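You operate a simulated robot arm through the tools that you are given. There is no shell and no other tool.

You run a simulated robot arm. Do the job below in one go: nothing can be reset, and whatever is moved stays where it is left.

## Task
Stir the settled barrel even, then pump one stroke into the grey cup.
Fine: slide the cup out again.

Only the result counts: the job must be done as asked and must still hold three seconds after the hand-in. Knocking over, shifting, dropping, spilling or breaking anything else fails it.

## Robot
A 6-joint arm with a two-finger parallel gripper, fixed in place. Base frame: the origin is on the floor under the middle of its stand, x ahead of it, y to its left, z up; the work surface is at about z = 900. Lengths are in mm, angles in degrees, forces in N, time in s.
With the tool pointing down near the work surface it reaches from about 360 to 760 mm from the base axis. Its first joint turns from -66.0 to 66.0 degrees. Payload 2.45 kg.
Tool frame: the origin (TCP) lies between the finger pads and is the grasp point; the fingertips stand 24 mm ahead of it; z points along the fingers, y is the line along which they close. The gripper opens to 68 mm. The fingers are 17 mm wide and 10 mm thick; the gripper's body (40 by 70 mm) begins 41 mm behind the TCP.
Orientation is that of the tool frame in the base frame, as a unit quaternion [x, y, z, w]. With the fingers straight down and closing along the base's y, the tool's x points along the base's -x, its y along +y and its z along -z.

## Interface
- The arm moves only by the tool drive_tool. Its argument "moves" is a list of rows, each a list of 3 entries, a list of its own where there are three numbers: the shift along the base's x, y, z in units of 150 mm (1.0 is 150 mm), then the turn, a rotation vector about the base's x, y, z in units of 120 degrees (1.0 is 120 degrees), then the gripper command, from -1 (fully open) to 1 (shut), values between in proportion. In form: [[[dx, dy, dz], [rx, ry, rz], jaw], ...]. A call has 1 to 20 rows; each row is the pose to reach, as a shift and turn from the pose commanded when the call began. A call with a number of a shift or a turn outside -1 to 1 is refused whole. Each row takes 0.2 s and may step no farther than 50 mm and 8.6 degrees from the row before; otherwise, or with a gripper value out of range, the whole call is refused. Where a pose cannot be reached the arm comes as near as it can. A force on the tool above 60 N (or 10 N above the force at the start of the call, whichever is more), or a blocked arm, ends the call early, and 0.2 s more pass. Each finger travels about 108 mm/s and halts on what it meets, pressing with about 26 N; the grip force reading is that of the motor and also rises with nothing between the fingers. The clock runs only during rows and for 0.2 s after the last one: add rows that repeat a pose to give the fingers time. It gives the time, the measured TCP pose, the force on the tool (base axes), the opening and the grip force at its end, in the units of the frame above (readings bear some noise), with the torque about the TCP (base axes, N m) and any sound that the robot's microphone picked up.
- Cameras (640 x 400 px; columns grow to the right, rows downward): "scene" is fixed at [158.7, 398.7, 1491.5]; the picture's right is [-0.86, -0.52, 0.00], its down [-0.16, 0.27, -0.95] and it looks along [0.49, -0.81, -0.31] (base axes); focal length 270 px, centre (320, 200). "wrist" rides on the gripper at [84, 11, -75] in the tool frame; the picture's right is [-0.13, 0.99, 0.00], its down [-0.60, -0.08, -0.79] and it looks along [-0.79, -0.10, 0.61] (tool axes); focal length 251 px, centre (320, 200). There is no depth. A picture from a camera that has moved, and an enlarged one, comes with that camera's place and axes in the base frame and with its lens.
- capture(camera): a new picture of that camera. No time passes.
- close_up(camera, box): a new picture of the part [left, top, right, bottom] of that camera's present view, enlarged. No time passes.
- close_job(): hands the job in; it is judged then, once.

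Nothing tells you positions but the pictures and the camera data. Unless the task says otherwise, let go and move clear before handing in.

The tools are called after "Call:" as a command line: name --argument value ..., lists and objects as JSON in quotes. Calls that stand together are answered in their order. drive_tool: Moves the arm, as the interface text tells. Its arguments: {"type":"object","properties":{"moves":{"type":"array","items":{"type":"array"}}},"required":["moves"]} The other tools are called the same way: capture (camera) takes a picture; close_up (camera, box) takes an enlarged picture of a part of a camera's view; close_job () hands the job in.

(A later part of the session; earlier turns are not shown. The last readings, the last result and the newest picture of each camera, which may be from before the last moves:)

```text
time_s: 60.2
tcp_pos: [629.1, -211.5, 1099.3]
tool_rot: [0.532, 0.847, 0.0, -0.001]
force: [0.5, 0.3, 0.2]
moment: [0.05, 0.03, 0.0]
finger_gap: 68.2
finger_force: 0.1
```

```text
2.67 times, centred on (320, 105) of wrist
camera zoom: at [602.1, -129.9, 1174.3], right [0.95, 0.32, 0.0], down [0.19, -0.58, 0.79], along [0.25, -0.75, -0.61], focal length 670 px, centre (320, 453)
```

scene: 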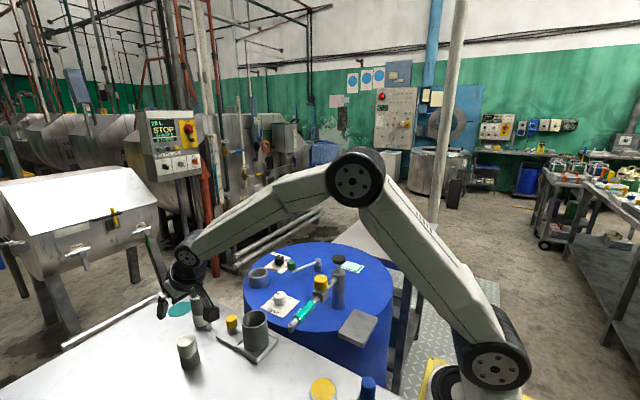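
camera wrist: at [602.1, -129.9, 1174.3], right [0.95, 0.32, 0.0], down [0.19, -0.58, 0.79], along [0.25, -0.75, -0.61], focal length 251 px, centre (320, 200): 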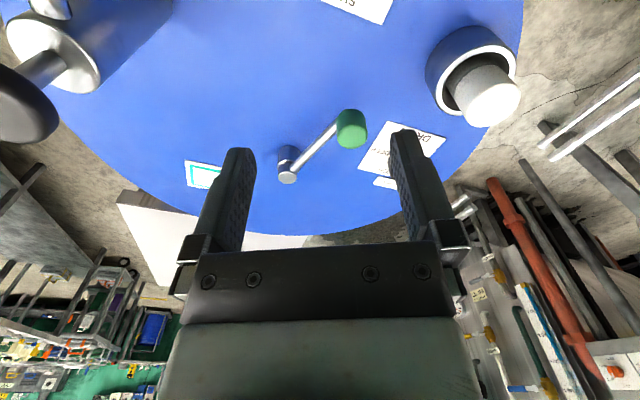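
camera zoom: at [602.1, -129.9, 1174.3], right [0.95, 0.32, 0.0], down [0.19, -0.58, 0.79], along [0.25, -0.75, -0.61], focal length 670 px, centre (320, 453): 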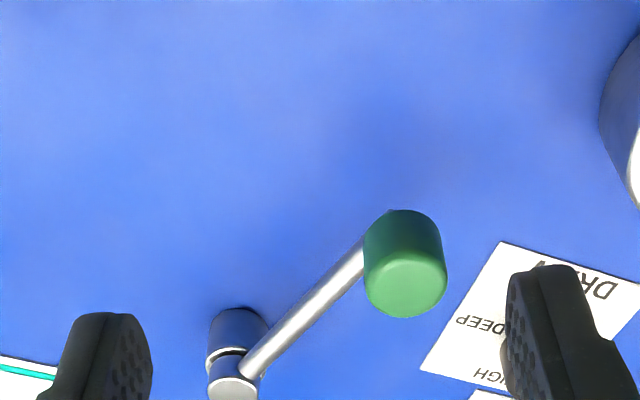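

Both viewpoints agree: pivot at about (641.5, -385.5), knob at about (681.5, -267), arm 125 mm. Gripping the knob through a full circle would bring the wrist camera into the pump. Instead I'll close the fingers into a peg and push the crank rod round at about 60 mm radius with a constant tilted orientation.

Call:
drive_tool --moves '[[[-0.007, -0.09, 0.01], [0, 0, 0.067], -1], [[-0.015, -0.18, 0.02], [0, 0, 0.134], 0], [[-0.022, -0.27, 0.03], [0, 0, 0.201], 1], [[-0.03, -0.36, 0.04], [0, 0, 0.268], 1], [[-0.04, -0.45, 0.05], [0, 0, 0.335], 1], [[-0.045, -0.54, 0.06], [0, 0, 0.402], 1], [[-0.05, -0.63, 0.07], [0, 0, 0.469], 1], [[-0.06, -0.72, 0.07], [0, 0, 0.535], 1], [[-0.06, -0.72, 0.07], [0, 0, 0.535], 1]]'

Call:
drive_tool --moves '[[[-0.02, -0.01, -0.15], [0, -0.058, 0], 1], [[-0.04, -0.02, -0.35], [0, -0.116, 0], 1], [[-0.06, -0.03, -0.55], [0, -0.175, 0], 1], [[-0.08, -0.04, -0.75], [0, -0.2333, 0], 1], [[-0.08, -0.04, -0.75], [0, -0.2333, 0], 1]]'

Call:
capture --camera "wrist"

Call:
close_up --camera "scene" --box '[230, 200, 410, 350]'

```text
time_s: 62.2
tcp_pos: [620.6, -318.6, 1109.4]
tool_rot: [-0.003, 1.0, 0.002, 0.0]
force: [-0.5, 0.3, -0.6]
moment: [-0.01, -0.02, 0.0]
finger_gap: 0.1
finger_force: 24.0
```

```text
time_s: 63.4
tcp_pos: [607.4, -324.6, 997.2]
tool_rot: [-0.003, 0.97, -0.001, 0.242]
force: [-0.1, -0.4, -0.4]
moment: [0.02, 0.0, -0.02]
finger_gap: 0.0
finger_force: 23.5
```

```text
taken
camera wrist: at [498.2, -313.3, 1023.3], right [0.11, 0.99, 0.06], down [0.16, -0.08, 0.98], along [0.98, -0.1, -0.17], focal length 251 px, centre (320, 200)
```

wrist: 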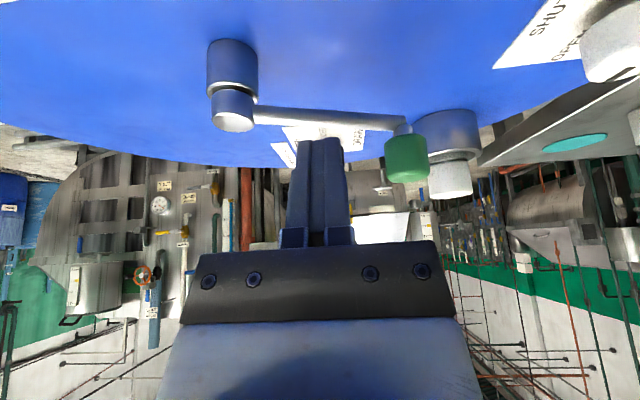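

```text
2.67 times, centred on (320, 275) of scene
camera zoom: at [158.7, 398.6, 1491.5], right [-0.86, -0.52, 0.0], down [-0.16, 0.27, -0.95], along [0.49, -0.81, -0.31], focal length 720 px, centre (320, 0)
```

zoom: 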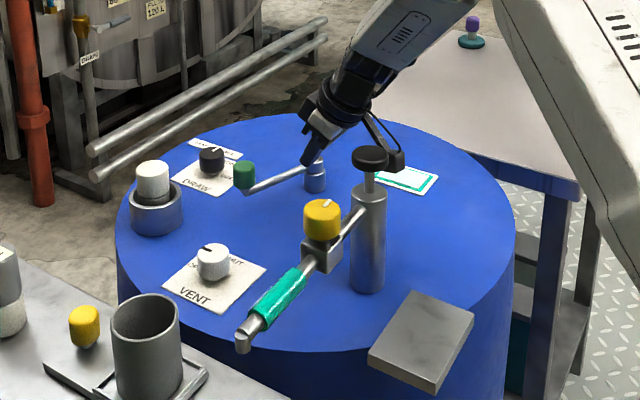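

The side view confirms the heights: rod at z ≈ 935, pivot top ≈ 944, knob top ≈ 977. I'll lower the closed fingertips beside the rod and start with a short clockwise push to feel the resistance.

Call:
drive_tool --moves '[[[0, 0, -0.2], [0, 0, 0], 1], [[0, 0, -0.381], [0, 0, 0], 1], [[0.079, 0.014, -0.381], [0, 0, 0], 1], [[0.152, 0.021, -0.381], [0, 0, 0], 1], [[0.225, 0.014, -0.381], [0, 0, 0], 1], [[0.295, -0.005, -0.381], [0, 0, 0], 1], [[0.362, -0.035, -0.381], [0, 0, 0], 1]]'

Call:
capture --camera "wrist"

Call:
close_up --camera "scene" --box '[230, 200, 410, 350]'

```text
time_s: 64.8
tcp_pos: [642.3, -323.1, 940.2]
tool_rot: [-0.002, 0.972, 0.007, 0.235]
force: [-33.0, 14.8, 24.8]
moment: [-0.28, -0.33, -0.26]
finger_gap: 0.0
finger_force: 23.6
stopped in row 6: the force on the tool passed its limit at 81 N (the readings are from after the stop); the commanded pose is now the measured one
```

```text
taken
camera wrist: at [533.1, -313.0, 967.5], right [0.11, 0.99, 0.07], down [0.18, -0.09, 0.98], along [0.98, -0.09, -0.18], focal length 251 px, centre (320, 200)
```

wrist: 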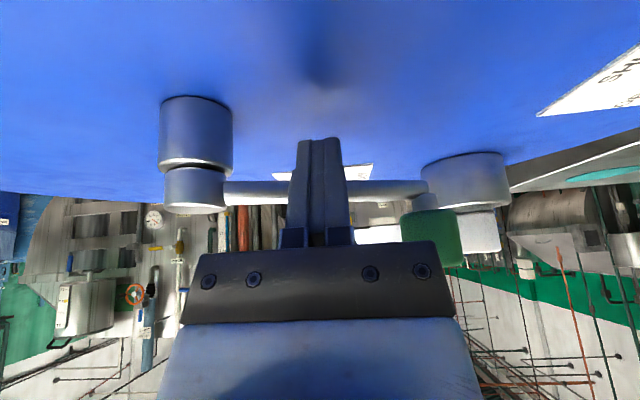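

```text
2.67 times, centred on (320, 275) of scene
camera zoom: at [157.2, 399.4, 1491.5], right [-0.86, -0.52, 0.0], down [-0.16, 0.27, -0.95], along [0.49, -0.81, -0.31], focal length 720 px, centre (320, 0)
```

zoom: 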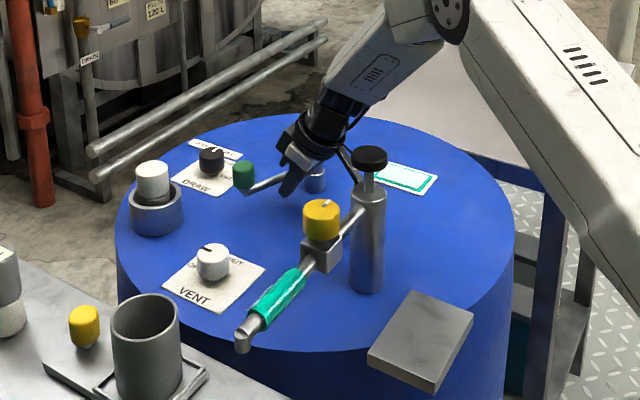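

The crank resisted strongly (81 N at 60 mm radius) and hasn't moved. It could be viscous, so I'll try a very slow push before changing the lever arm or direction.

Call:
drive_tool --moves '[[[0.003, 0, 0], [0, 0, 0], 1], [[0.006, 0, 0], [0, 0, 0], 1], [[0.01, 0, 0], [0, 0, 0], 1], [[0.013, -0.001, 0], [0, 0, 0], 1], [[0.016, -0.001, 0], [0, 0, 0], 1], [[0.02, -0.001, 0], [0, 0, 0], 1], [[0.023, -0.002, 0], [0, 0, 0], 1], [[0.026, -0.002, 0], [0, 0, 0], 1], [[0.026, -0.002, 0], [0, 0, 0], 1], [[0.026, -0.002, 0], [0, 0, 0], 1]]'

Call:
capture --camera "wrist"

```text
time_s: 65.3
tcp_pos: [641.7, -323.5, 939.2]
tool_rot: [-0.002, 0.972, 0.009, 0.234]
force: [-25.4, 12.6, 19.8]
moment: [-0.29, -0.24, -0.21]
finger_gap: 0.1
finger_force: 23.3
stopped in row 2: the force on the tool passed its limit at 61 N (the readings are from after the stop); the commanded pose is now the measured one
```

```text
taken
camera wrist: at [533.0, -313.1, 967.6], right [0.11, 0.99, 0.08], down [0.18, -0.09, 0.98], along [0.98, -0.09, -0.19], focal length 251 px, centre (320, 200)
```

wrist: 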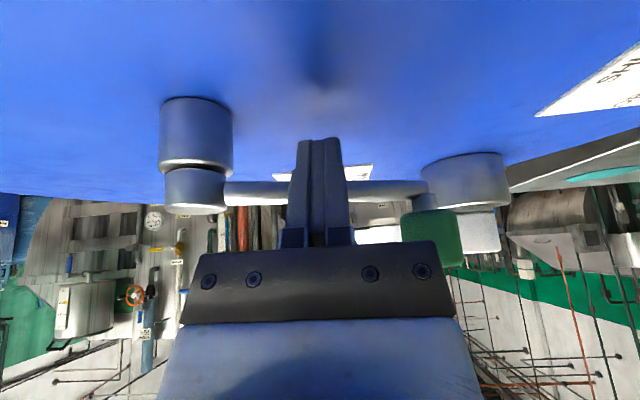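

It won't turn clockwise even at 60 N. I'll back off, go over the rod and try the opposite direction.

Call:
drive_tool --moves '[[[-0.06, 0, 0], [0, 0, 0], 1], [[-0.1, 0, 0], [0, 0, 0], 1], [[-0.1, 0, 0.2], [0, 0, 0], 1], [[-0.1, 0, 0.43], [0, 0, 0], 1], [[0.07, -0.05, 0.43], [0, 0, 0], 1], [[0.25, -0.137, 0.43], [0, 0, 0], 1], [[0.27, -0.15, 0.25], [0, 0, 0], 1], [[0.27, -0.15, 0.1], [0, 0, 0], 1], [[0.27, -0.15, 0.005], [0, 0, 0], 1], [[0.27, -0.15, 0.005], [0, 0, 0], 1]]'

Call:
capture --camera "wrist"

Call:
close_up --camera "scene" --box '[230, 200, 410, 350]'

```text
time_s: 67.5
tcp_pos: [685.2, -347.1, 938.4]
tool_rot: [-0.002, 0.972, 0.008, 0.234]
force: [-1.1, 0.3, 0.1]
moment: [0.01, 0.01, -0.02]
finger_gap: 0.0
finger_force: 24.1
```

```text
taken
camera wrist: at [575.1, -336.6, 966.6], right [0.11, 0.99, 0.07], down [0.18, -0.09, 0.98], along [0.98, -0.09, -0.19], focal length 251 px, centre (320, 200)
```

wrist: 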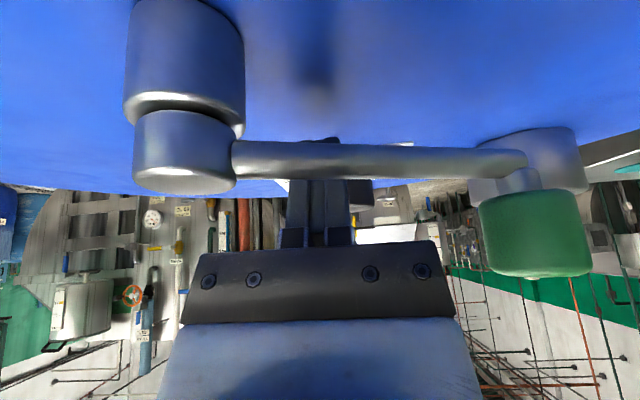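

```text
2.67 times, centred on (320, 275) of scene
camera zoom: at [158.7, 398.7, 1491.5], right [-0.86, -0.52, 0.0], down [-0.16, 0.27, -0.95], along [0.49, -0.81, -0.31], focal length 720 px, centre (320, 0)
```

zoom: 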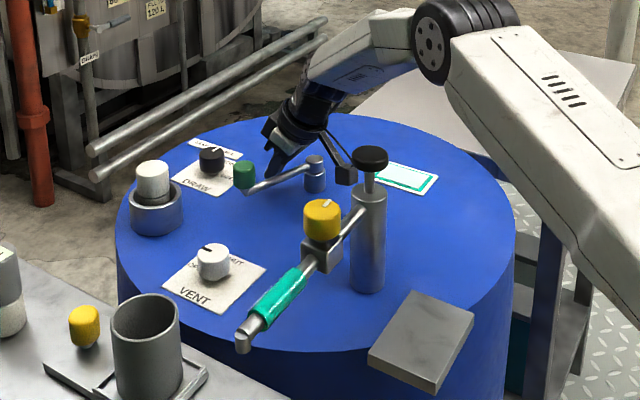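

The peg is now on the far side of the rod, so I'll push gently counter-clockwise.

Call:
drive_tool --moves '[[[-0.027, 0.035, 0], [0, 0, 0], 1], [[-0.053, 0.064, 0], [0, 0, 0], 1], [[-0.082, 0.09, 0], [0, 0, 0], 1], [[-0.113, 0.114, 0], [0, 0, 0], 1], [[-0.145, 0.135, 0], [0, 0, 0], 1], [[-0.179, 0.153, 0], [0, 0, 0], 1], [[-0.215, 0.167, 0], [0, 0, 0], 1], [[-0.252, 0.179, 0], [0, 0, 0], 1], [[-0.29, 0.187, 0], [0, 0, 0], 1]]'

Call:
capture --camera "wrist"

Call:
close_up --camera "scene" --box '[230, 200, 410, 350]'

```text
time_s: 69.5
tcp_pos: [640.3, -318.4, 938.7]
tool_rot: [-0.002, 0.972, 0.008, 0.234]
force: [0.4, 0.4, -0.2]
moment: [-0.04, 0.0, 0.0]
finger_gap: 0.0
finger_force: 23.8
```

```text
taken
camera wrist: at [531.1, -307.9, 966.6], right [0.11, 0.99, 0.07], down [0.18, -0.09, 0.98], along [0.98, -0.09, -0.19], focal length 251 px, centre (320, 200)
```

wrist: 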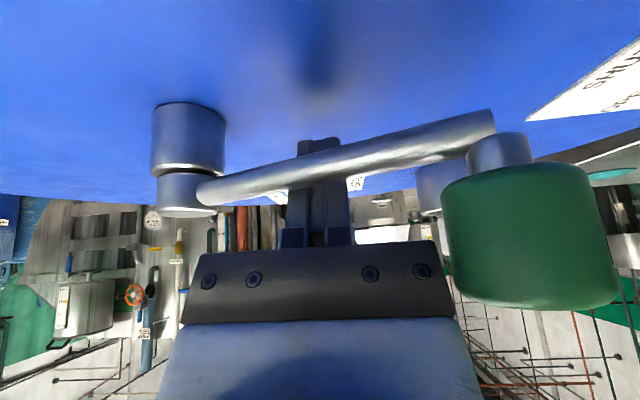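

```text
2.67 times, centred on (320, 275) of scene
camera zoom: at [158.7, 398.7, 1491.5], right [-0.86, -0.52, 0.0], down [-0.16, 0.27, -0.95], along [0.49, -0.81, -0.31], focal length 720 px, centre (320, 0)
```

zoom: 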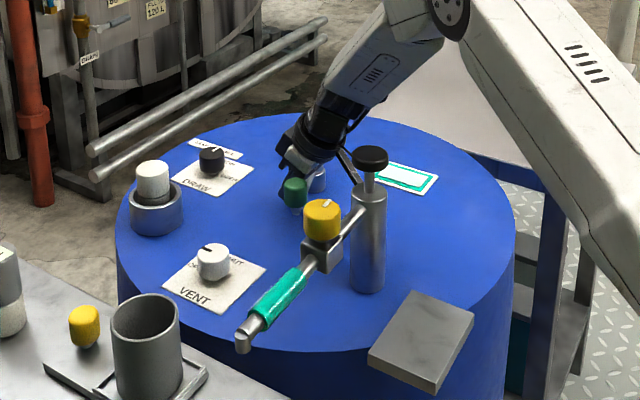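

Counter-clockwise turns freely, so the crank is one-way. Next I'll reduce the tilt so the gripper body clears the knob on the near side, then push the first quarter turn and check.

Call:
drive_tool --moves '[[[0.01, 0, 0.003], [0, 0.033, 0], 1], [[0.02, 0, 0.006], [0, 0.066, 0], 1], [[0.03, 0, 0.009], [0, 0.099, 0], 1], [[0.039, -0.001, 0.012], [0, 0.1317, 0], 1], [[0.039, -0.001, 0.012], [0, 0.1317, 0], 1]]'

Call:
drive_tool --moves '[[[-0.065, -0.001, 0.001], [0, 0.013, 0], 1], [[-0.13, -0.003, 0.002], [0, 0.027, 0], 1], [[-0.192, -0.025, 0.003], [0, 0.037, 0], 1], [[-0.255, -0.048, 0.003], [0, 0.0467, 0], 1], [[-0.308, -0.09, 0.003], [0, 0.0525, 0], 1], [[-0.361, -0.131, 0.003], [0, 0.0583, 0], 1]]'

Call:
capture --camera "wrist"

Call:
capture --camera "scene"

```text
time_s: 70.7
tcp_pos: [646.9, -318.6, 941.2]
tool_rot: [0.0, 0.995, 0.008, 0.098]
force: [0.1, -0.3, 0.1]
moment: [-0.02, 0.0, 0.01]
finger_gap: 0.0
finger_force: 23.5
```

```text
time_s: 71.4
tcp_pos: [636.3, -315.7, 945.7]
tool_rot: [-0.005, 0.997, 0.004, 0.08]
force: [7.6, 5.9, 2.6]
moment: [-0.01, -0.01, 0.06]
finger_gap: 0.0
finger_force: 23.4
stopped in row 3: the force on the tool passed its limit at 70 N (the readings are from after the stop); the commanded pose is now the measured one
```

```text
taken
camera wrist: at [540.2, -305.7, 1005.1], right [0.12, 0.99, 0.03], down [0.47, -0.08, 0.88], along [0.88, -0.09, -0.47], focal length 251 px, centre (320, 200)
```

wrist: 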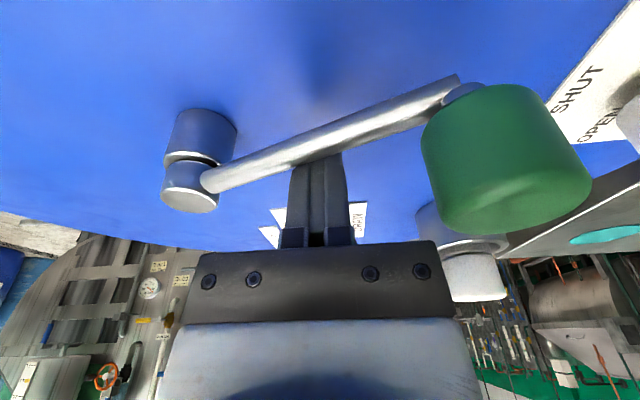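

```text
taken
```

scene: 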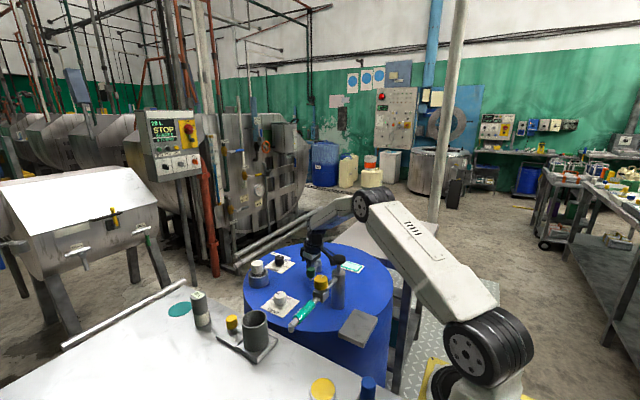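

The call stopped at 70 N because I pushed too fast: the crank moved, but its resistance seems to grow with speed. I'll continue much more slowly and check whether it keeps turning.

Call:
drive_tool --moves '[[[-0.021, -0.017, -0.01], [0, 0.003, 0], 1], [[-0.044, -0.019, -0.02], [0, 0.006, 0], 1], [[-0.066, -0.022, -0.03], [0, 0.009, 0], 1], [[-0.089, -0.027, -0.03], [0, 0.012, 0], 1], [[-0.11, -0.033, -0.03], [0, 0.015, 0], 1], [[-0.13, -0.039, -0.03], [0, 0.018, 0], 1], [[-0.15, -0.047, -0.03], [0, 0.021, 0], 1], [[-0.17, -0.057, -0.03], [0, 0.024, 0], 1], [[-0.19, -0.067, -0.03], [0, 0.027, 0], 1], [[-0.21, -0.079, -0.03], [0, 0.03, 0], 1]]'

Call:
capture --camera "wrist"

Call:
close_up --camera "scene" --box '[230, 200, 410, 350]'

```text
time_s: 72.3
tcp_pos: [634.4, -317.1, 948.2]
tool_rot: [-0.009, 0.997, 0.0, 0.083]
force: [4.5, 3.2, 4.9]
moment: [-0.02, 0.04, 0.02]
finger_gap: 0.1
finger_force: 23.5
stopped in row 4: the force on the tool passed its limit at 62 N (the readings are from after the stop); the commanded pose is now the measured one
```

```text
taken
camera wrist: at [538.8, -306.4, 1006.4], right [0.11, 0.99, 0.02], down [0.47, -0.07, 0.88], along [0.88, -0.09, -0.47], focal length 251 px, centre (320, 200)
```

wrist: 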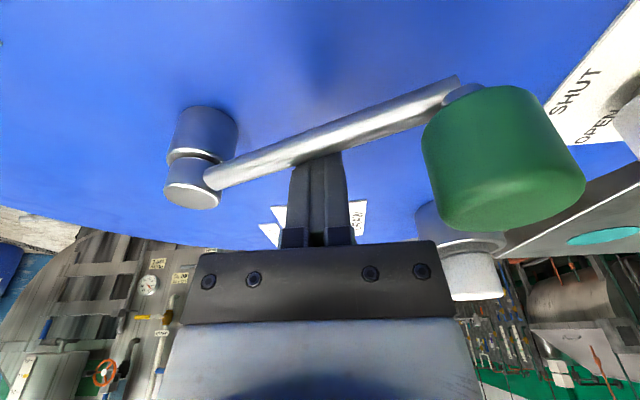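

```text
2.67 times, centred on (320, 275) of scene
camera zoom: at [158.8, 398.8, 1491.5], right [-0.86, -0.52, 0.0], down [-0.16, 0.27, -0.95], along [0.49, -0.81, -0.31], focal length 720 px, centre (320, 0)
```

zoom: 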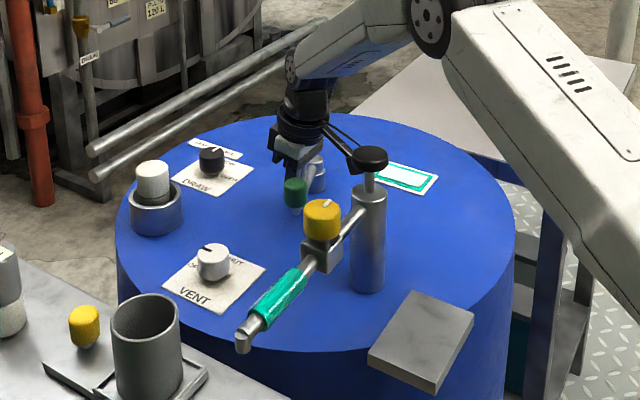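

The crank is held at about 105° even at low speed. I'll look closely for what is blocking it.

Call:
close_up --camera "scene" --box '[290, 225, 370, 285]'

Call:
close_up --camera "wrist" --box '[150, 60, 470, 260]'

```text
6.67 times, centred on (330, 255) of scene
camera zoom: at [158.8, 398.8, 1491.5], right [-0.86, -0.52, 0.0], down [-0.16, 0.27, -0.95], along [0.49, -0.81, -0.31], focal length 1800 px, centre (253, -167)
```

zoom: 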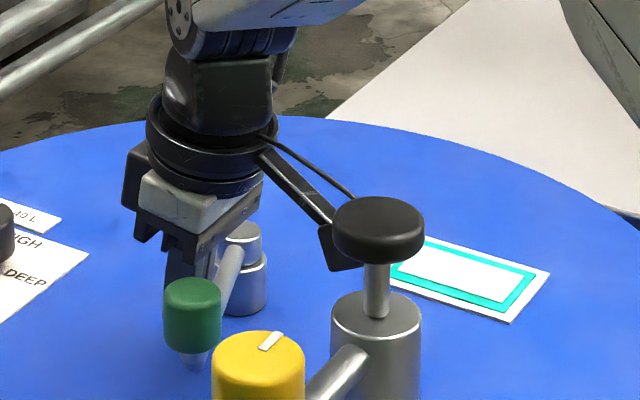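

```text
2.00 times, centred on (310, 160) of wrist
camera zoom: at [538.8, -306.4, 1006.4], right [0.11, 0.99, 0.02], down [0.47, -0.07, 0.88], along [0.88, -0.09, -0.47], focal length 503 px, centre (340, 280)
```

zoom: 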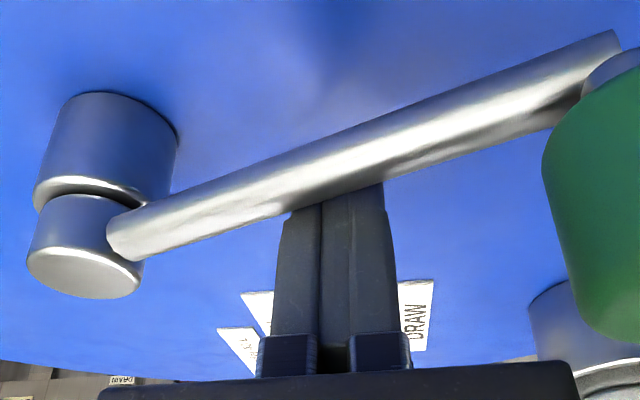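

I can't see an obvious obstruction. I'll back the fingers off, rise and look again before trying the intended way: gripping the green knob at full lever arm.

Call:
drive_tool --moves '[[[0.06, 0, 0], [0, 0, 0], 1], [[0.1, 0, 0], [0, 0, 0], 1], [[0.1, 0, 0.2], [0, 0, 0], 1], [[0.1, 0, 0.5], [0, 0, 0], 0], [[0.0, 0.05, 0.8], [0, 0, 0], -1], [[-0.1, 0.1, 0.9], [0, 0, 0], -1], [[-0.1, 0.1, 0.9], [0, 0, 0], -1]]'

Call:
capture --camera "wrist"

Call:
close_up --camera "scene" --box '[250, 220, 400, 320]'

```text
time_s: 73.9
tcp_pos: [617.3, -299.9, 1080.8]
tool_rot: [-0.009, 0.997, 0.001, 0.082]
force: [0.4, 0.1, 0.3]
moment: [0.0, 0.01, -0.01]
finger_gap: 67.8
finger_force: 0.0
```

```text
taken
camera wrist: at [522.4, -290.7, 1140.9], right [0.11, 0.99, 0.02], down [0.47, -0.07, 0.88], along [0.88, -0.09, -0.47], focal length 251 px, centre (320, 200)
```

wrist: 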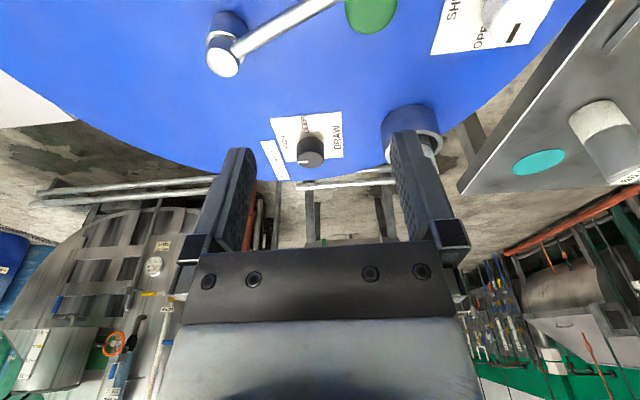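

```text
4.00 times, centred on (325, 270) of scene
camera zoom: at [158.7, 398.7, 1491.5], right [-0.86, -0.52, 0.0], down [-0.16, 0.27, -0.95], along [0.49, -0.81, -0.31], focal length 1080 px, centre (300, -80)
```

zoom: 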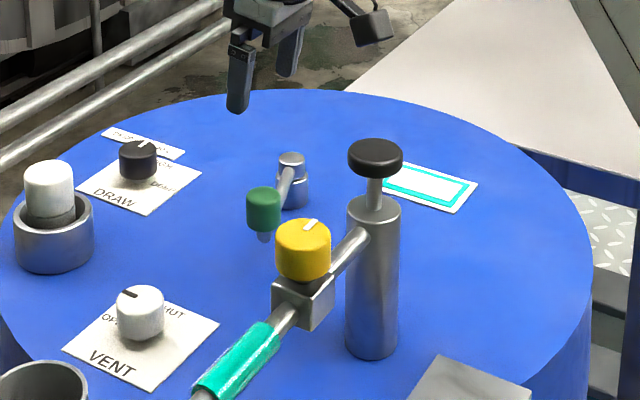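

The knob is now at about (602, -265), so the crank is at about 108°. I'll test at the full lever arm: closed fingers, upright tool yawed so the camera stays clear of the pump, pushing the knob itself.

Call:
drive_tool --moves '[[[0, 0, 0], [0, 0.04, 0], 1], [[0, 0, 0], [0, 0.079, 0], 1], [[0, 0, 0], [0, 0.079, 0], 1]]'

Call:
drive_tool --moves '[[[0.015, 0.05, 0], [0, 0, 0.068], 1], [[0.03, 0.1, 0], [0, 0, 0.136], 1], [[0.045, 0.15, -0.05], [0, 0, 0.204], 1], [[0.06, 0.2, -0.1], [0, 0, 0.272], 1], [[0.08, 0.25, -0.2], [0, 0, 0.34], 1], [[0.09, 0.29, -0.3], [0, 0, 0.408], 1], [[0.09, 0.29, -0.3], [0, 0, 0.408], 1]]'

Call:
capture --camera "wrist"

Call:
close_up --camera "scene" --box '[250, 220, 400, 320]'

```text
time_s: 74.7
tcp_pos: [618.3, -300.6, 1081.0]
tool_rot: [-0.008, 1.0, 0.001, -0.002]
force: [0.4, 0.0, -0.3]
moment: [0.01, -0.02, 0.0]
finger_gap: 0.0
finger_force: 22.9
```

```text
time_s: 76.3
tcp_pos: [632.2, -258.3, 1035.7]
tool_rot: [-0.423, 0.906, 0.0, -0.001]
force: [0.3, 0.2, -0.2]
moment: [0.04, -0.02, 0.01]
finger_gap: 0.0
finger_force: 23.6
```

```text
taken
camera wrist: at [569.6, -314.6, 1110.3], right [-0.68, 0.74, 0.0], down [0.45, 0.41, 0.79], along [0.58, 0.54, -0.61], focal length 251 px, centre (320, 200)
```

wrist: 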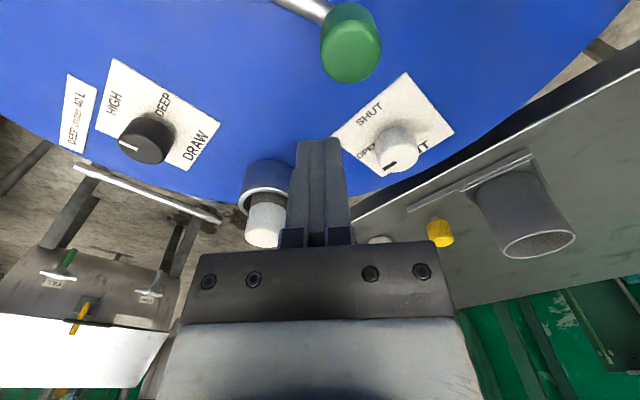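

```text
4.00 times, centred on (325, 270) of scene
camera zoom: at [158.7, 398.7, 1491.5], right [-0.86, -0.52, 0.0], down [-0.16, 0.27, -0.95], along [0.49, -0.81, -0.31], focal length 1080 px, centre (300, -80)
```

zoom: 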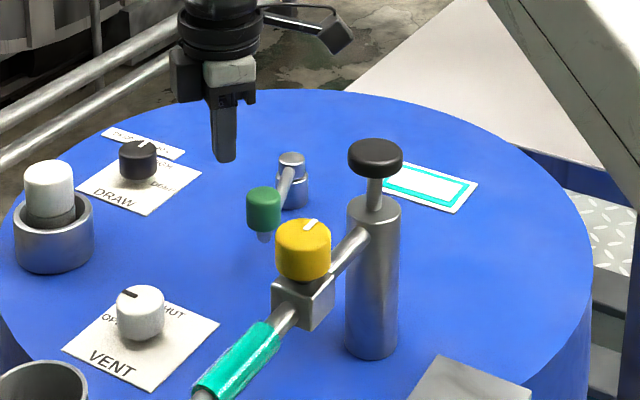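

Lowering beside the knob, then pushing it gently along its tangent.

Call:
drive_tool --moves '[[[0.04, 0.013, -0.15], [0, 0, 0], 1], [[0.04, 0.013, -0.3], [0, 0, 0], 1], [[0.04, 0.013, -0.445], [0, 0, 0], 1], [[0.04, 0.013, -0.445], [0, 0, 0], 1], [[0.015, 0.005, -0.445], [0, 0, 0], 1], [[-0.01, -0.003, -0.445], [0, 0, 0], 1], [[-0.03, -0.01, -0.445], [0, 0, 0], 1], [[-0.05, -0.016, -0.445], [0, 0, 0], 1], [[-0.07, -0.024, -0.445], [0, 0, 0], 1], [[-0.09, -0.032, -0.445], [0, 0, 0], 1], [[-0.11, -0.042, -0.445], [0, 0, 0], 1], [[-0.13, -0.053, -0.445], [0, 0, 0], 1]]'

Call:
capture --camera "wrist"

Call:
close_up --camera "scene" --box '[250, 220, 400, 320]'

```text
time_s: 78.7
tcp_pos: [624.0, -258.8, 970.6]
tool_rot: [-0.424, 0.905, -0.005, 0.008]
force: [14.2, 8.6, -3.5]
moment: [-0.06, 0.03, -0.12]
finger_gap: 0.1
finger_force: 23.8
stopped in row 12: the force on the tool passed its limit at 62 N (the readings are from after the stop); the commanded pose is now the measured one
```

```text
taken
camera wrist: at [560.5, -315.3, 1044.0], right [-0.68, 0.73, -0.01], down [0.43, 0.41, 0.8], along [0.59, 0.54, -0.6], focal length 251 px, centre (320, 200)
```

wrist: 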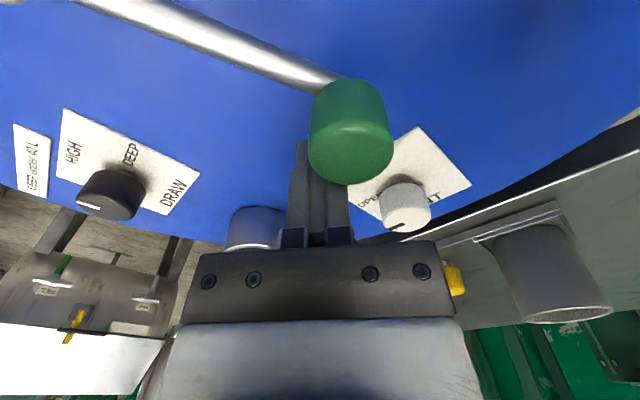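

```text
4.00 times, centred on (325, 270) of scene
camera zoom: at [159.2, 398.9, 1491.4], right [-0.86, -0.52, 0.0], down [-0.16, 0.27, -0.95], along [0.49, -0.81, -0.31], focal length 1080 px, centre (300, -80)
```

zoom: 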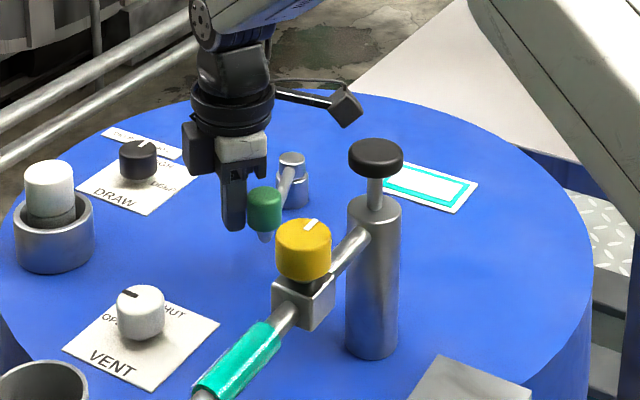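

It's a hard stop in this direction, not friction (62 N at 125 mm and no movement). So the crank seems free only between about 71° and 106°. I'll go over to the other side of the knob and see how it behaves when pushed back.

Call:
drive_tool --moves '[[[0.06, 0.02, 0], [0, 0, 0], 1], [[0.1, 0.03, 0], [0, 0, 0], 1], [[0.1, 0.03, 0.2], [0, 0, 0], 1], [[0.08, 0.03, 0.4], [0, 0, 0], 1], [[-0.12, -0.04, 0.4], [0, 0, 0], 1], [[-0.37, -0.115, 0.4], [0, 0, 0], 1], [[-0.38, -0.12, 0.2], [0, 0, 0], 1], [[-0.38, -0.12, 0], [0, 0, 0], 1], [[-0.38, -0.12, -0.005], [0, 0, 0], 1]]'

Call:
drive_tool --moves '[[[0.025, 0.007, 0], [0, 0, 0], 1], [[0.05, 0.014, 0], [0, 0, 0], 1], [[0.075, 0.021, 0], [0, 0, 0], 1], [[0.1, 0.026, 0], [0, 0, 0], 1], [[0.125, 0.03, 0], [0, 0, 0], 1], [[0.15, 0.032, 0], [0, 0, 0], 1], [[0.175, 0.034, 0], [0, 0, 0], 1], [[0.2, 0.034, 0], [0, 0, 0], 1]]'

Call:
close_up --camera "scene" --box '[250, 220, 400, 320]'

Call:
capture --camera "wrist"

```text
time_s: 80.7
tcp_pos: [564.7, -277.8, 969.8]
tool_rot: [-0.424, 0.906, -0.004, 0.006]
force: [0.1, 0.0, -0.1]
moment: [-0.01, 0.02, 0.01]
finger_gap: 0.0
finger_force: 23.4
```

```text
time_s: 82.5
tcp_pos: [595.6, -272.2, 969.4]
tool_rot: [-0.424, 0.906, -0.004, 0.006]
force: [0.3, -0.2, 0.2]
moment: [0.0, 0.0, 0.02]
finger_gap: 0.3
finger_force: 23.5
```

```text
4.00 times, centred on (325, 270) of scene
camera zoom: at [158.7, 398.6, 1491.5], right [-0.86, -0.52, 0.0], down [-0.16, 0.27, -0.95], along [0.49, -0.81, -0.31], focal length 1080 px, centre (300, -80)
```

zoom: 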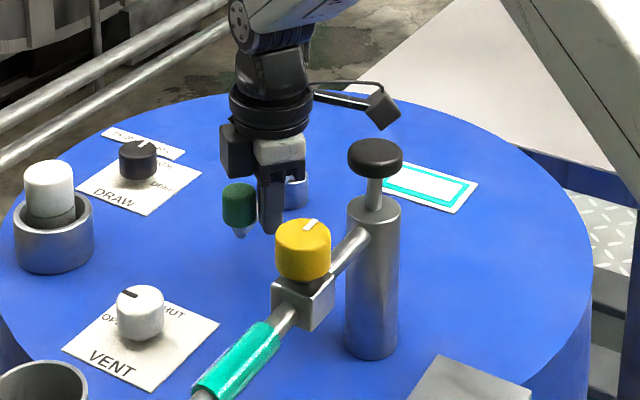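

```text
taken
camera wrist: at [531.8, -329.9, 1043.3], right [-0.68, 0.73, -0.01], down [0.44, 0.41, 0.8], along [0.59, 0.54, -0.6], focal length 251 px, centre (320, 200)
```

wrist: 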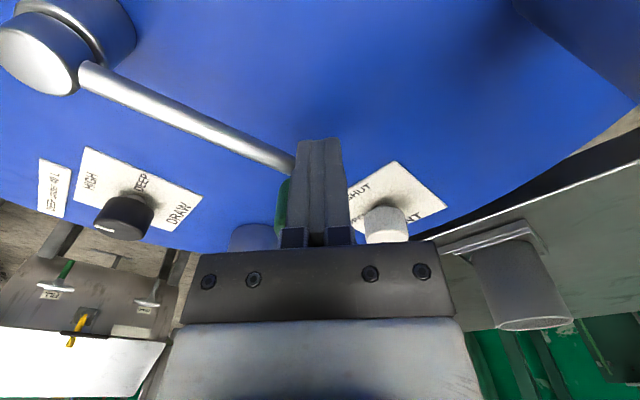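

Pushing it back clockwise works freely. I'll keep pushing clockwise at the knob to find where that side stops now, since the paddle may be working loose in settled sediment.

Call:
drive_tool --moves '[[[0.055, 0.025, 0], [0, 0, 0], 1], [[0.109, 0.041, 0], [0, 0, 0], 1], [[0.165, 0.052, 0], [0, 0, 0], 1], [[0.221, 0.06, 0], [0, 0, 0], 1], [[0.277, 0.064, 0], [0, 0, 0], 1], [[0.335, 0.064, 0], [0, 0, 0], 1], [[0.391, 0.06, 0], [0, 0, 0], 1], [[0.447, 0.052, 0], [0, 0, 0], 1], [[0.503, 0.041, 0], [0, 0, 0], 1], [[0.557, 0.025, 0], [0, 0, 0], 1]]'

Call:
close_up --camera "scene" --box '[250, 220, 400, 320]'

Call:
capture --camera "wrist"

```text
time_s: 84.4
tcp_pos: [652.8, -264.8, 968.1]
tool_rot: [-0.423, 0.906, 0.008, -0.006]
force: [-29.2, 7.1, 13.3]
moment: [-0.09, -0.46, 0.13]
finger_gap: 0.0
finger_force: 23.4
stopped in row 9: the force on the tool passed its limit at 73 N (the readings are from after the stop); the commanded pose is now the measured one
```

```text
4.00 times, centred on (325, 270) of scene
camera zoom: at [157.6, 399.0, 1491.6], right [-0.86, -0.52, 0.0], down [-0.16, 0.27, -0.95], along [0.49, -0.81, -0.31], focal length 1080 px, centre (300, -80)
```

zoom: 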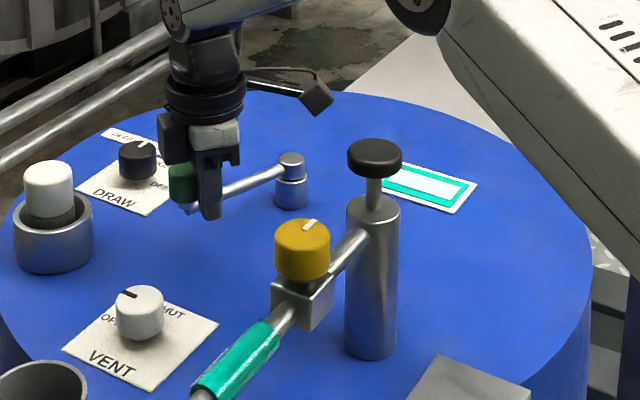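

```text
taken
camera wrist: at [591.6, -322.2, 1043.3], right [-0.68, 0.74, 0.02], down [0.46, 0.4, 0.79], along [0.57, 0.54, -0.61], focal length 251 px, centre (320, 200)
```

wrist: 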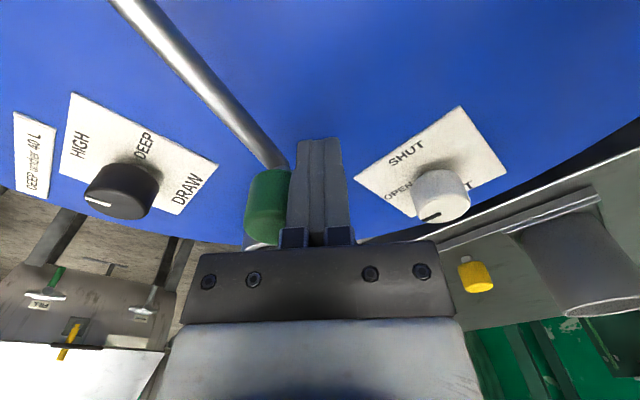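

The crank rocks between about 70° and 106°, so it's probably a rocking stirrer. I'll check whether the window colour has changed from these first movements.

Call:
close_up --camera "scene" --box '[330, 255, 380, 285]'

```text
12.80 times, centred on (355, 270) of scene
camera zoom: at [157.6, 399.0, 1491.6], right [-0.86, -0.52, 0.0], down [-0.16, 0.27, -0.95], along [0.49, -0.81, -0.31], focal length 3457 px, centre (-128, -696)
```

zoom: 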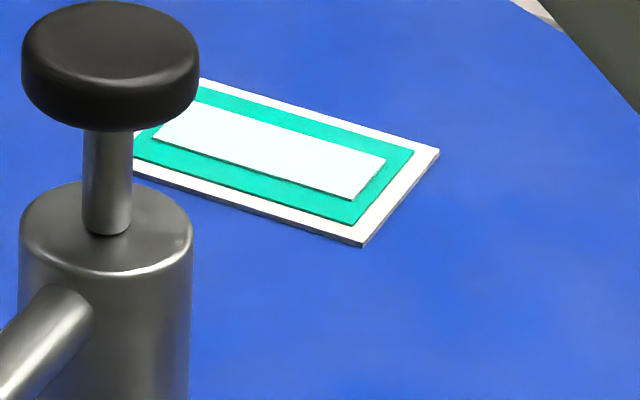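

The window is still pale. To rock the stirrer efficiently I'll grip the green knob with the fingers on either side of it, closing along x, which is its direction of travel.

Call:
drive_tool --moves '[[[-0.05, 0, 0], [0, 0, 0], 1], [[-0.1, 0, 0], [0, 0, 0], 1], [[-0.1, 0, 0.25], [0, 0, 0], 1], [[-0.1, 0, 0.45], [0, 0, 0.05], 0], [[-0.03, 0, 0.45], [0, 0, 0.11], -1], [[0.04, -0.005, 0.45], [0, 0, 0.17], -1], [[0.11, -0.01, 0.45], [0, 0, 0.23], -1], [[0.17, -0.015, 0.45], [0, 0, 0.28], -1], [[0.2, -0.015, 0.45], [0, 0, 0.334], -1], [[0.2, -0.015, 0.45], [0, 0, 0.334], -1]]'

Call:
capture --camera "wrist"

Call:
close_up --camera "scene" --box '[250, 220, 400, 320]'

```text
time_s: 86.6
tcp_pos: [685.3, -267.2, 1035.2]
tool_rot: [0.709, -0.705, -0.005, 0.004]
force: [-0.2, -0.1, -0.1]
moment: [0.03, 0.03, 0.0]
finger_gap: 68.0
finger_force: 0.0
```

```text
taken
camera wrist: at [676.3, -350.3, 1110.0], right [-0.99, 0.12, 0.01], down [0.09, 0.6, 0.79], along [0.09, 0.79, -0.61], focal length 251 px, centre (320, 200)
```

wrist: 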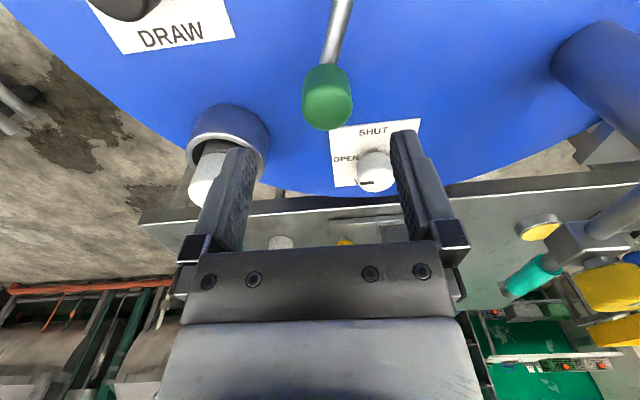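

```text
4.00 times, centred on (325, 270) of scene
camera zoom: at [158.7, 398.7, 1491.5], right [-0.86, -0.52, 0.0], down [-0.16, 0.27, -0.95], along [0.49, -0.81, -0.31], focal length 1080 px, centre (300, -80)
```

zoom: 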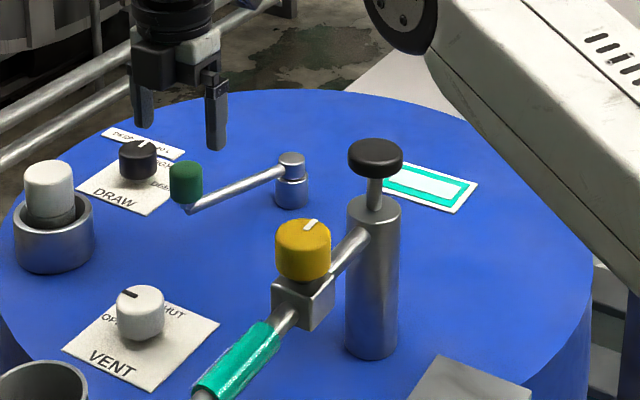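

The fingers straddle the knob nicely. I'll descend and grip it.

Call:
drive_tool --moves '[[[-0.018, 0.008, -0.2], [0, 0, 0], -1], [[-0.018, 0.008, -0.4], [0, 0, 0], -1], [[-0.018, 0.008, -0.51], [0, 0, 0], -1], [[-0.018, 0.008, -0.51], [0, 0, 0], -1], [[-0.018, 0.008, -0.51], [0, 0, 0], 1], [[-0.018, 0.008, -0.51], [0, 0, 0], 1], [[-0.018, 0.008, -0.51], [0, 0, 0], 1]]'

Call:
capture --camera "wrist"

```text
time_s: 88.2
tcp_pos: [682.1, -267.0, 959.4]
tool_rot: [0.707, -0.707, -0.006, 0.005]
force: [-25.2, 3.4, 3.9]
moment: [0.28, -0.99, -0.32]
finger_gap: 28.6
finger_force: 43.1
```

```text
taken
camera wrist: at [671.8, -349.4, 1033.0], right [-0.99, 0.13, 0.02], down [0.09, 0.6, 0.79], along [0.09, 0.79, -0.61], focal length 251 px, centre (320, 200)
```

wrist: 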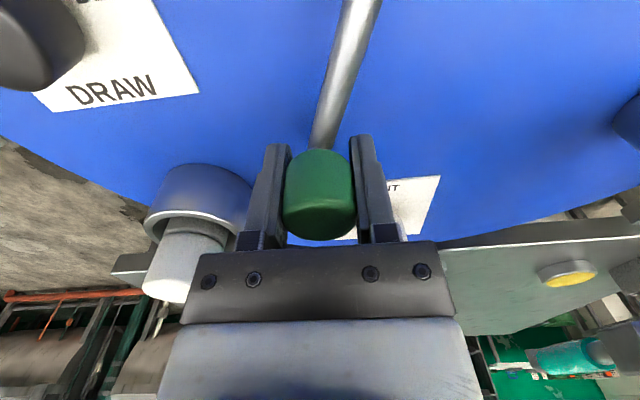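

The knob is gripped (28.6 mm diameter). I'll make one full rocking stroke out and back, staying just short of the stops.

Call:
drive_tool --moves '[[[-0.073, 0.019, 0], [0, 0, 0], 1], [[-0.143, 0.033, 0], [0, 0, 0], 1], [[-0.216, 0.041, 0], [0, 0, 0], 1], [[-0.289, 0.043, 0], [0, 0, 0], 1], [[-0.361, 0.039, 0], [0, 0, 0], 1], [[-0.433, 0.028, 0], [0, 0, 0], 1], [[-0.475, 0.019, 0], [0, 0, 0], 1], [[-0.475, 0.019, 0], [0, 0, 0], 1]]'

Call:
capture --camera "wrist"

Call:
close_up --camera "scene" --box '[250, 220, 400, 320]'

```text
time_s: 90.0
tcp_pos: [612.1, -262.3, 958.9]
tool_rot: [0.708, -0.706, -0.005, 0.006]
force: [-0.4, 1.2, -9.5]
moment: [-0.05, -0.76, -0.09]
finger_gap: 28.4
finger_force: 43.4
```

```text
taken
camera wrist: at [601.8, -346.2, 1033.1], right [-0.99, 0.13, 0.01], down [0.09, 0.6, 0.79], along [0.09, 0.79, -0.61], focal length 251 px, centre (320, 200)
```

wrist: 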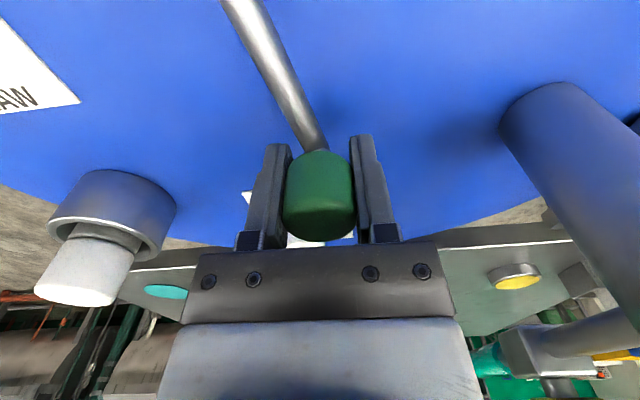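

```text
4.00 times, centred on (325, 270) of scene
camera zoom: at [158.9, 398.6, 1491.5], right [-0.86, -0.52, 0.0], down [-0.16, 0.27, -0.95], along [0.49, -0.81, -0.31], focal length 1080 px, centre (300, -80)
```

zoom: 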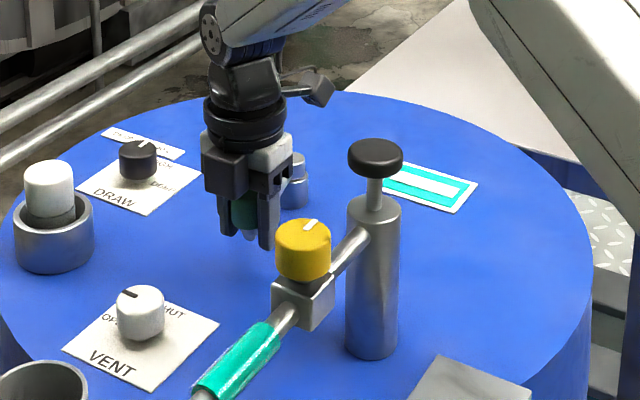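

It rocks smoothly, and the window looks different now. I'll zoom in on it.

Call:
close_up --camera "scene" --box '[330, 255, 380, 285]'

```text
12.80 times, centred on (355, 270) of scene
camera zoom: at [158.9, 398.6, 1491.5], right [-0.86, -0.52, 0.0], down [-0.16, 0.27, -0.95], along [0.49, -0.81, -0.31], focal length 3457 px, centre (-128, -696)
```

zoom: 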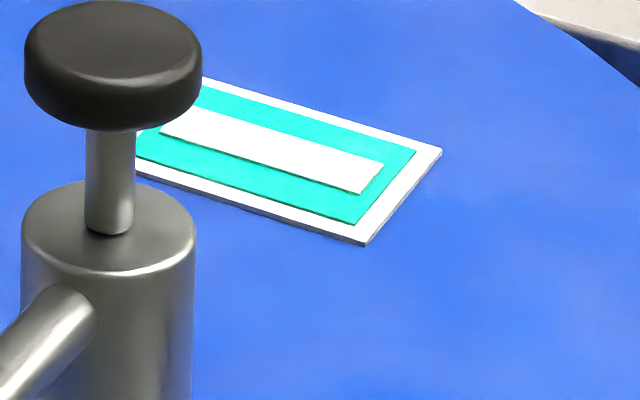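

The pale band in the window is shrinking, so rocking does mix the layers. I'll continue stroke by stroke and watch the window.

Call:
drive_tool --moves '[[[0.042, 0.009, 0], [0, 0, 0], 1], [[0.114, 0.02, 0], [0, 0, 0], 1], [[0.187, 0.025, 0], [0, 0, 0], 1], [[0.259, 0.023, 0], [0, 0, 0], 1], [[0.332, 0.015, 0], [0, 0, 0], 1], [[0.403, 0, 0], [0, 0, 0], 1], [[0.438, -0.01, 0], [0, 0, 0], 1], [[0.403, 0, 0], [0, 0, 0], 1], [[0.332, 0.015, 0], [0, 0, 0], 1], [[0.259, 0.023, 0], [0, 0, 0], 1], [[0.187, 0.025, 0], [0, 0, 0], 1], [[0.114, 0.02, 0], [0, 0, 0], 1], [[0.042, 0.009, 0], [0, 0, 0], 1], [[0, 0, 0], [0, 0, 0], 1]]'

Call:
close_up --camera "scene" --box '[330, 255, 380, 285]'

Call:
close_up --camera "scene" --box '[250, 220, 400, 320]'

```text
time_s: 93.0
tcp_pos: [610.7, -263.3, 959.1]
tool_rot: [0.707, -0.707, -0.005, 0.005]
force: [1.6, -0.1, -10.6]
moment: [0.11, -0.63, 0.15]
finger_gap: 28.5
finger_force: 43.1
```

```text
12.80 times, centred on (355, 270) of scene
camera zoom: at [159.0, 398.6, 1491.5], right [-0.86, -0.52, 0.0], down [-0.16, 0.27, -0.95], along [0.49, -0.81, -0.31], focal length 3457 px, centre (-128, -696)
```

zoom: 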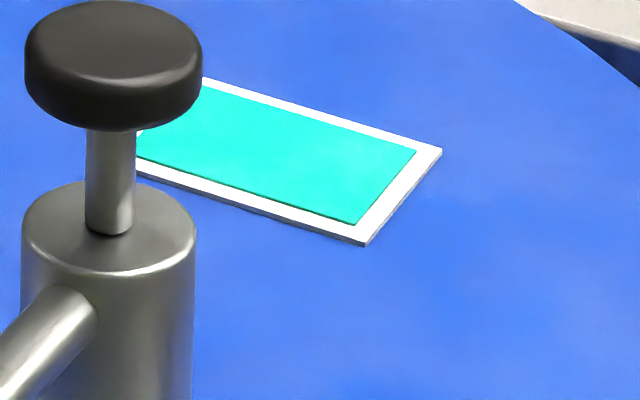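

```text
4.00 times, centred on (325, 270) of scene
camera zoom: at [159.0, 398.6, 1491.5], right [-0.86, -0.52, 0.0], down [-0.16, 0.27, -0.95], along [0.49, -0.81, -0.31], focal length 1080 px, centre (300, -80)
```

zoom: 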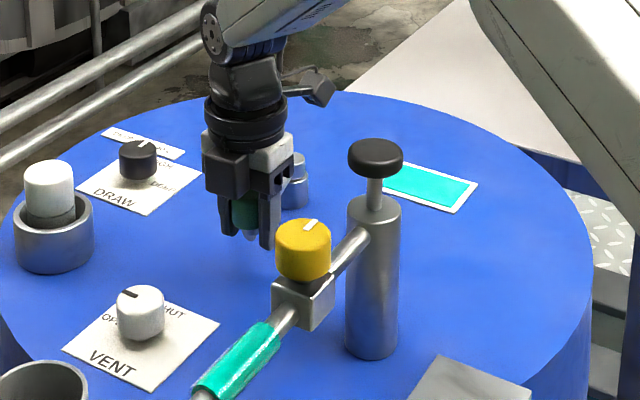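

The window is now uniformly teal, so the barrel is even. I'll release the crank knob, rise and head for the cup tray.

Call:
drive_tool --moves '[[[0, 0, 0], [0, 0, 0], 0], [[0, 0, 0], [0, 0, 0], -1], [[0, 0, 0], [0, 0, 0], -1], [[0, 0, 0.2], [0, 0, 0], -1], [[0, 0, 0.45], [0, 0, 0], -1], [[0.08, 0.2, 0.65], [0, 0, 0], -1], [[0.2, 0.45, 0.7], [0, 0, 0], -1], [[0.32, 0.7, 0.7], [0, 0, 0], -1], [[0.45, 0.95, 0.7], [0, 0, 0], -1], [[0.45, 0.95, 0.7], [0, 0, 0], -1]]'

Call:
capture --camera "wrist"

Call:
close_up --camera "wrist" --box '[220, 60, 560, 260]'

Call:
close_up --camera "scene" --box '[250, 220, 400, 320]'

```text
time_s: 95.2
tcp_pos: [680.0, -119.9, 1065.7]
tool_rot: [0.708, -0.707, -0.004, 0.005]
force: [0.1, -0.4, 0.6]
moment: [0.0, 0.0, 0.01]
finger_gap: 68.2
finger_force: 0.0
```

```text
taken
camera wrist: at [670.3, -203.0, 1139.6], right [-0.99, 0.13, 0.01], down [0.09, 0.6, 0.79], along [0.09, 0.79, -0.61], focal length 251 px, centre (320, 200)
```

wrist: 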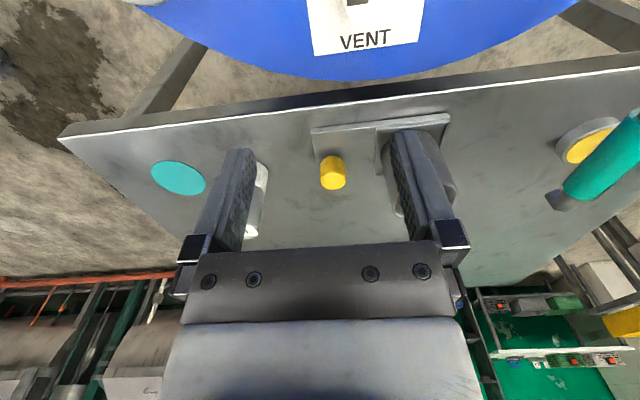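

```text
1.88 times, centred on (390, 160) of wrist
camera zoom: at [670.3, -203.0, 1139.6], right [-0.99, 0.13, 0.01], down [0.09, 0.6, 0.79], along [0.09, 0.79, -0.61], focal length 473 px, centre (188, 275)
```

zoom: 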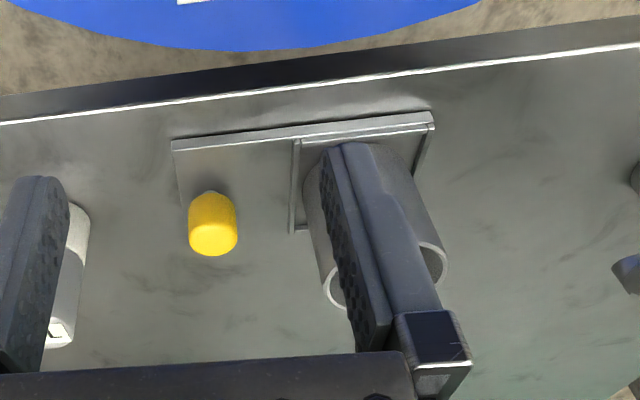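

```text
4.00 times, centred on (325, 270) of scene
camera zoom: at [158.7, 398.7, 1491.5], right [-0.86, -0.52, 0.0], down [-0.16, 0.27, -0.95], along [0.49, -0.81, -0.31], focal length 1080 px, centre (300, -80)
```

zoom: 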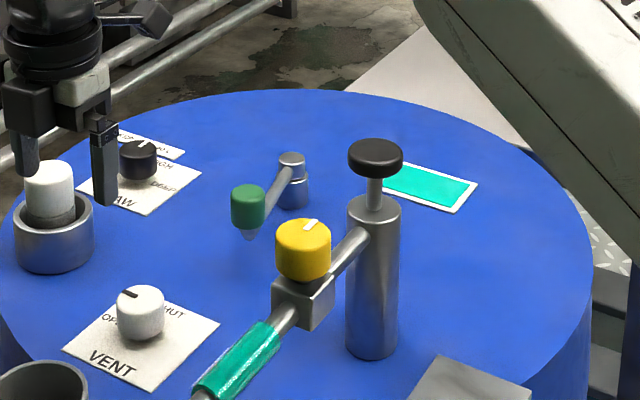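

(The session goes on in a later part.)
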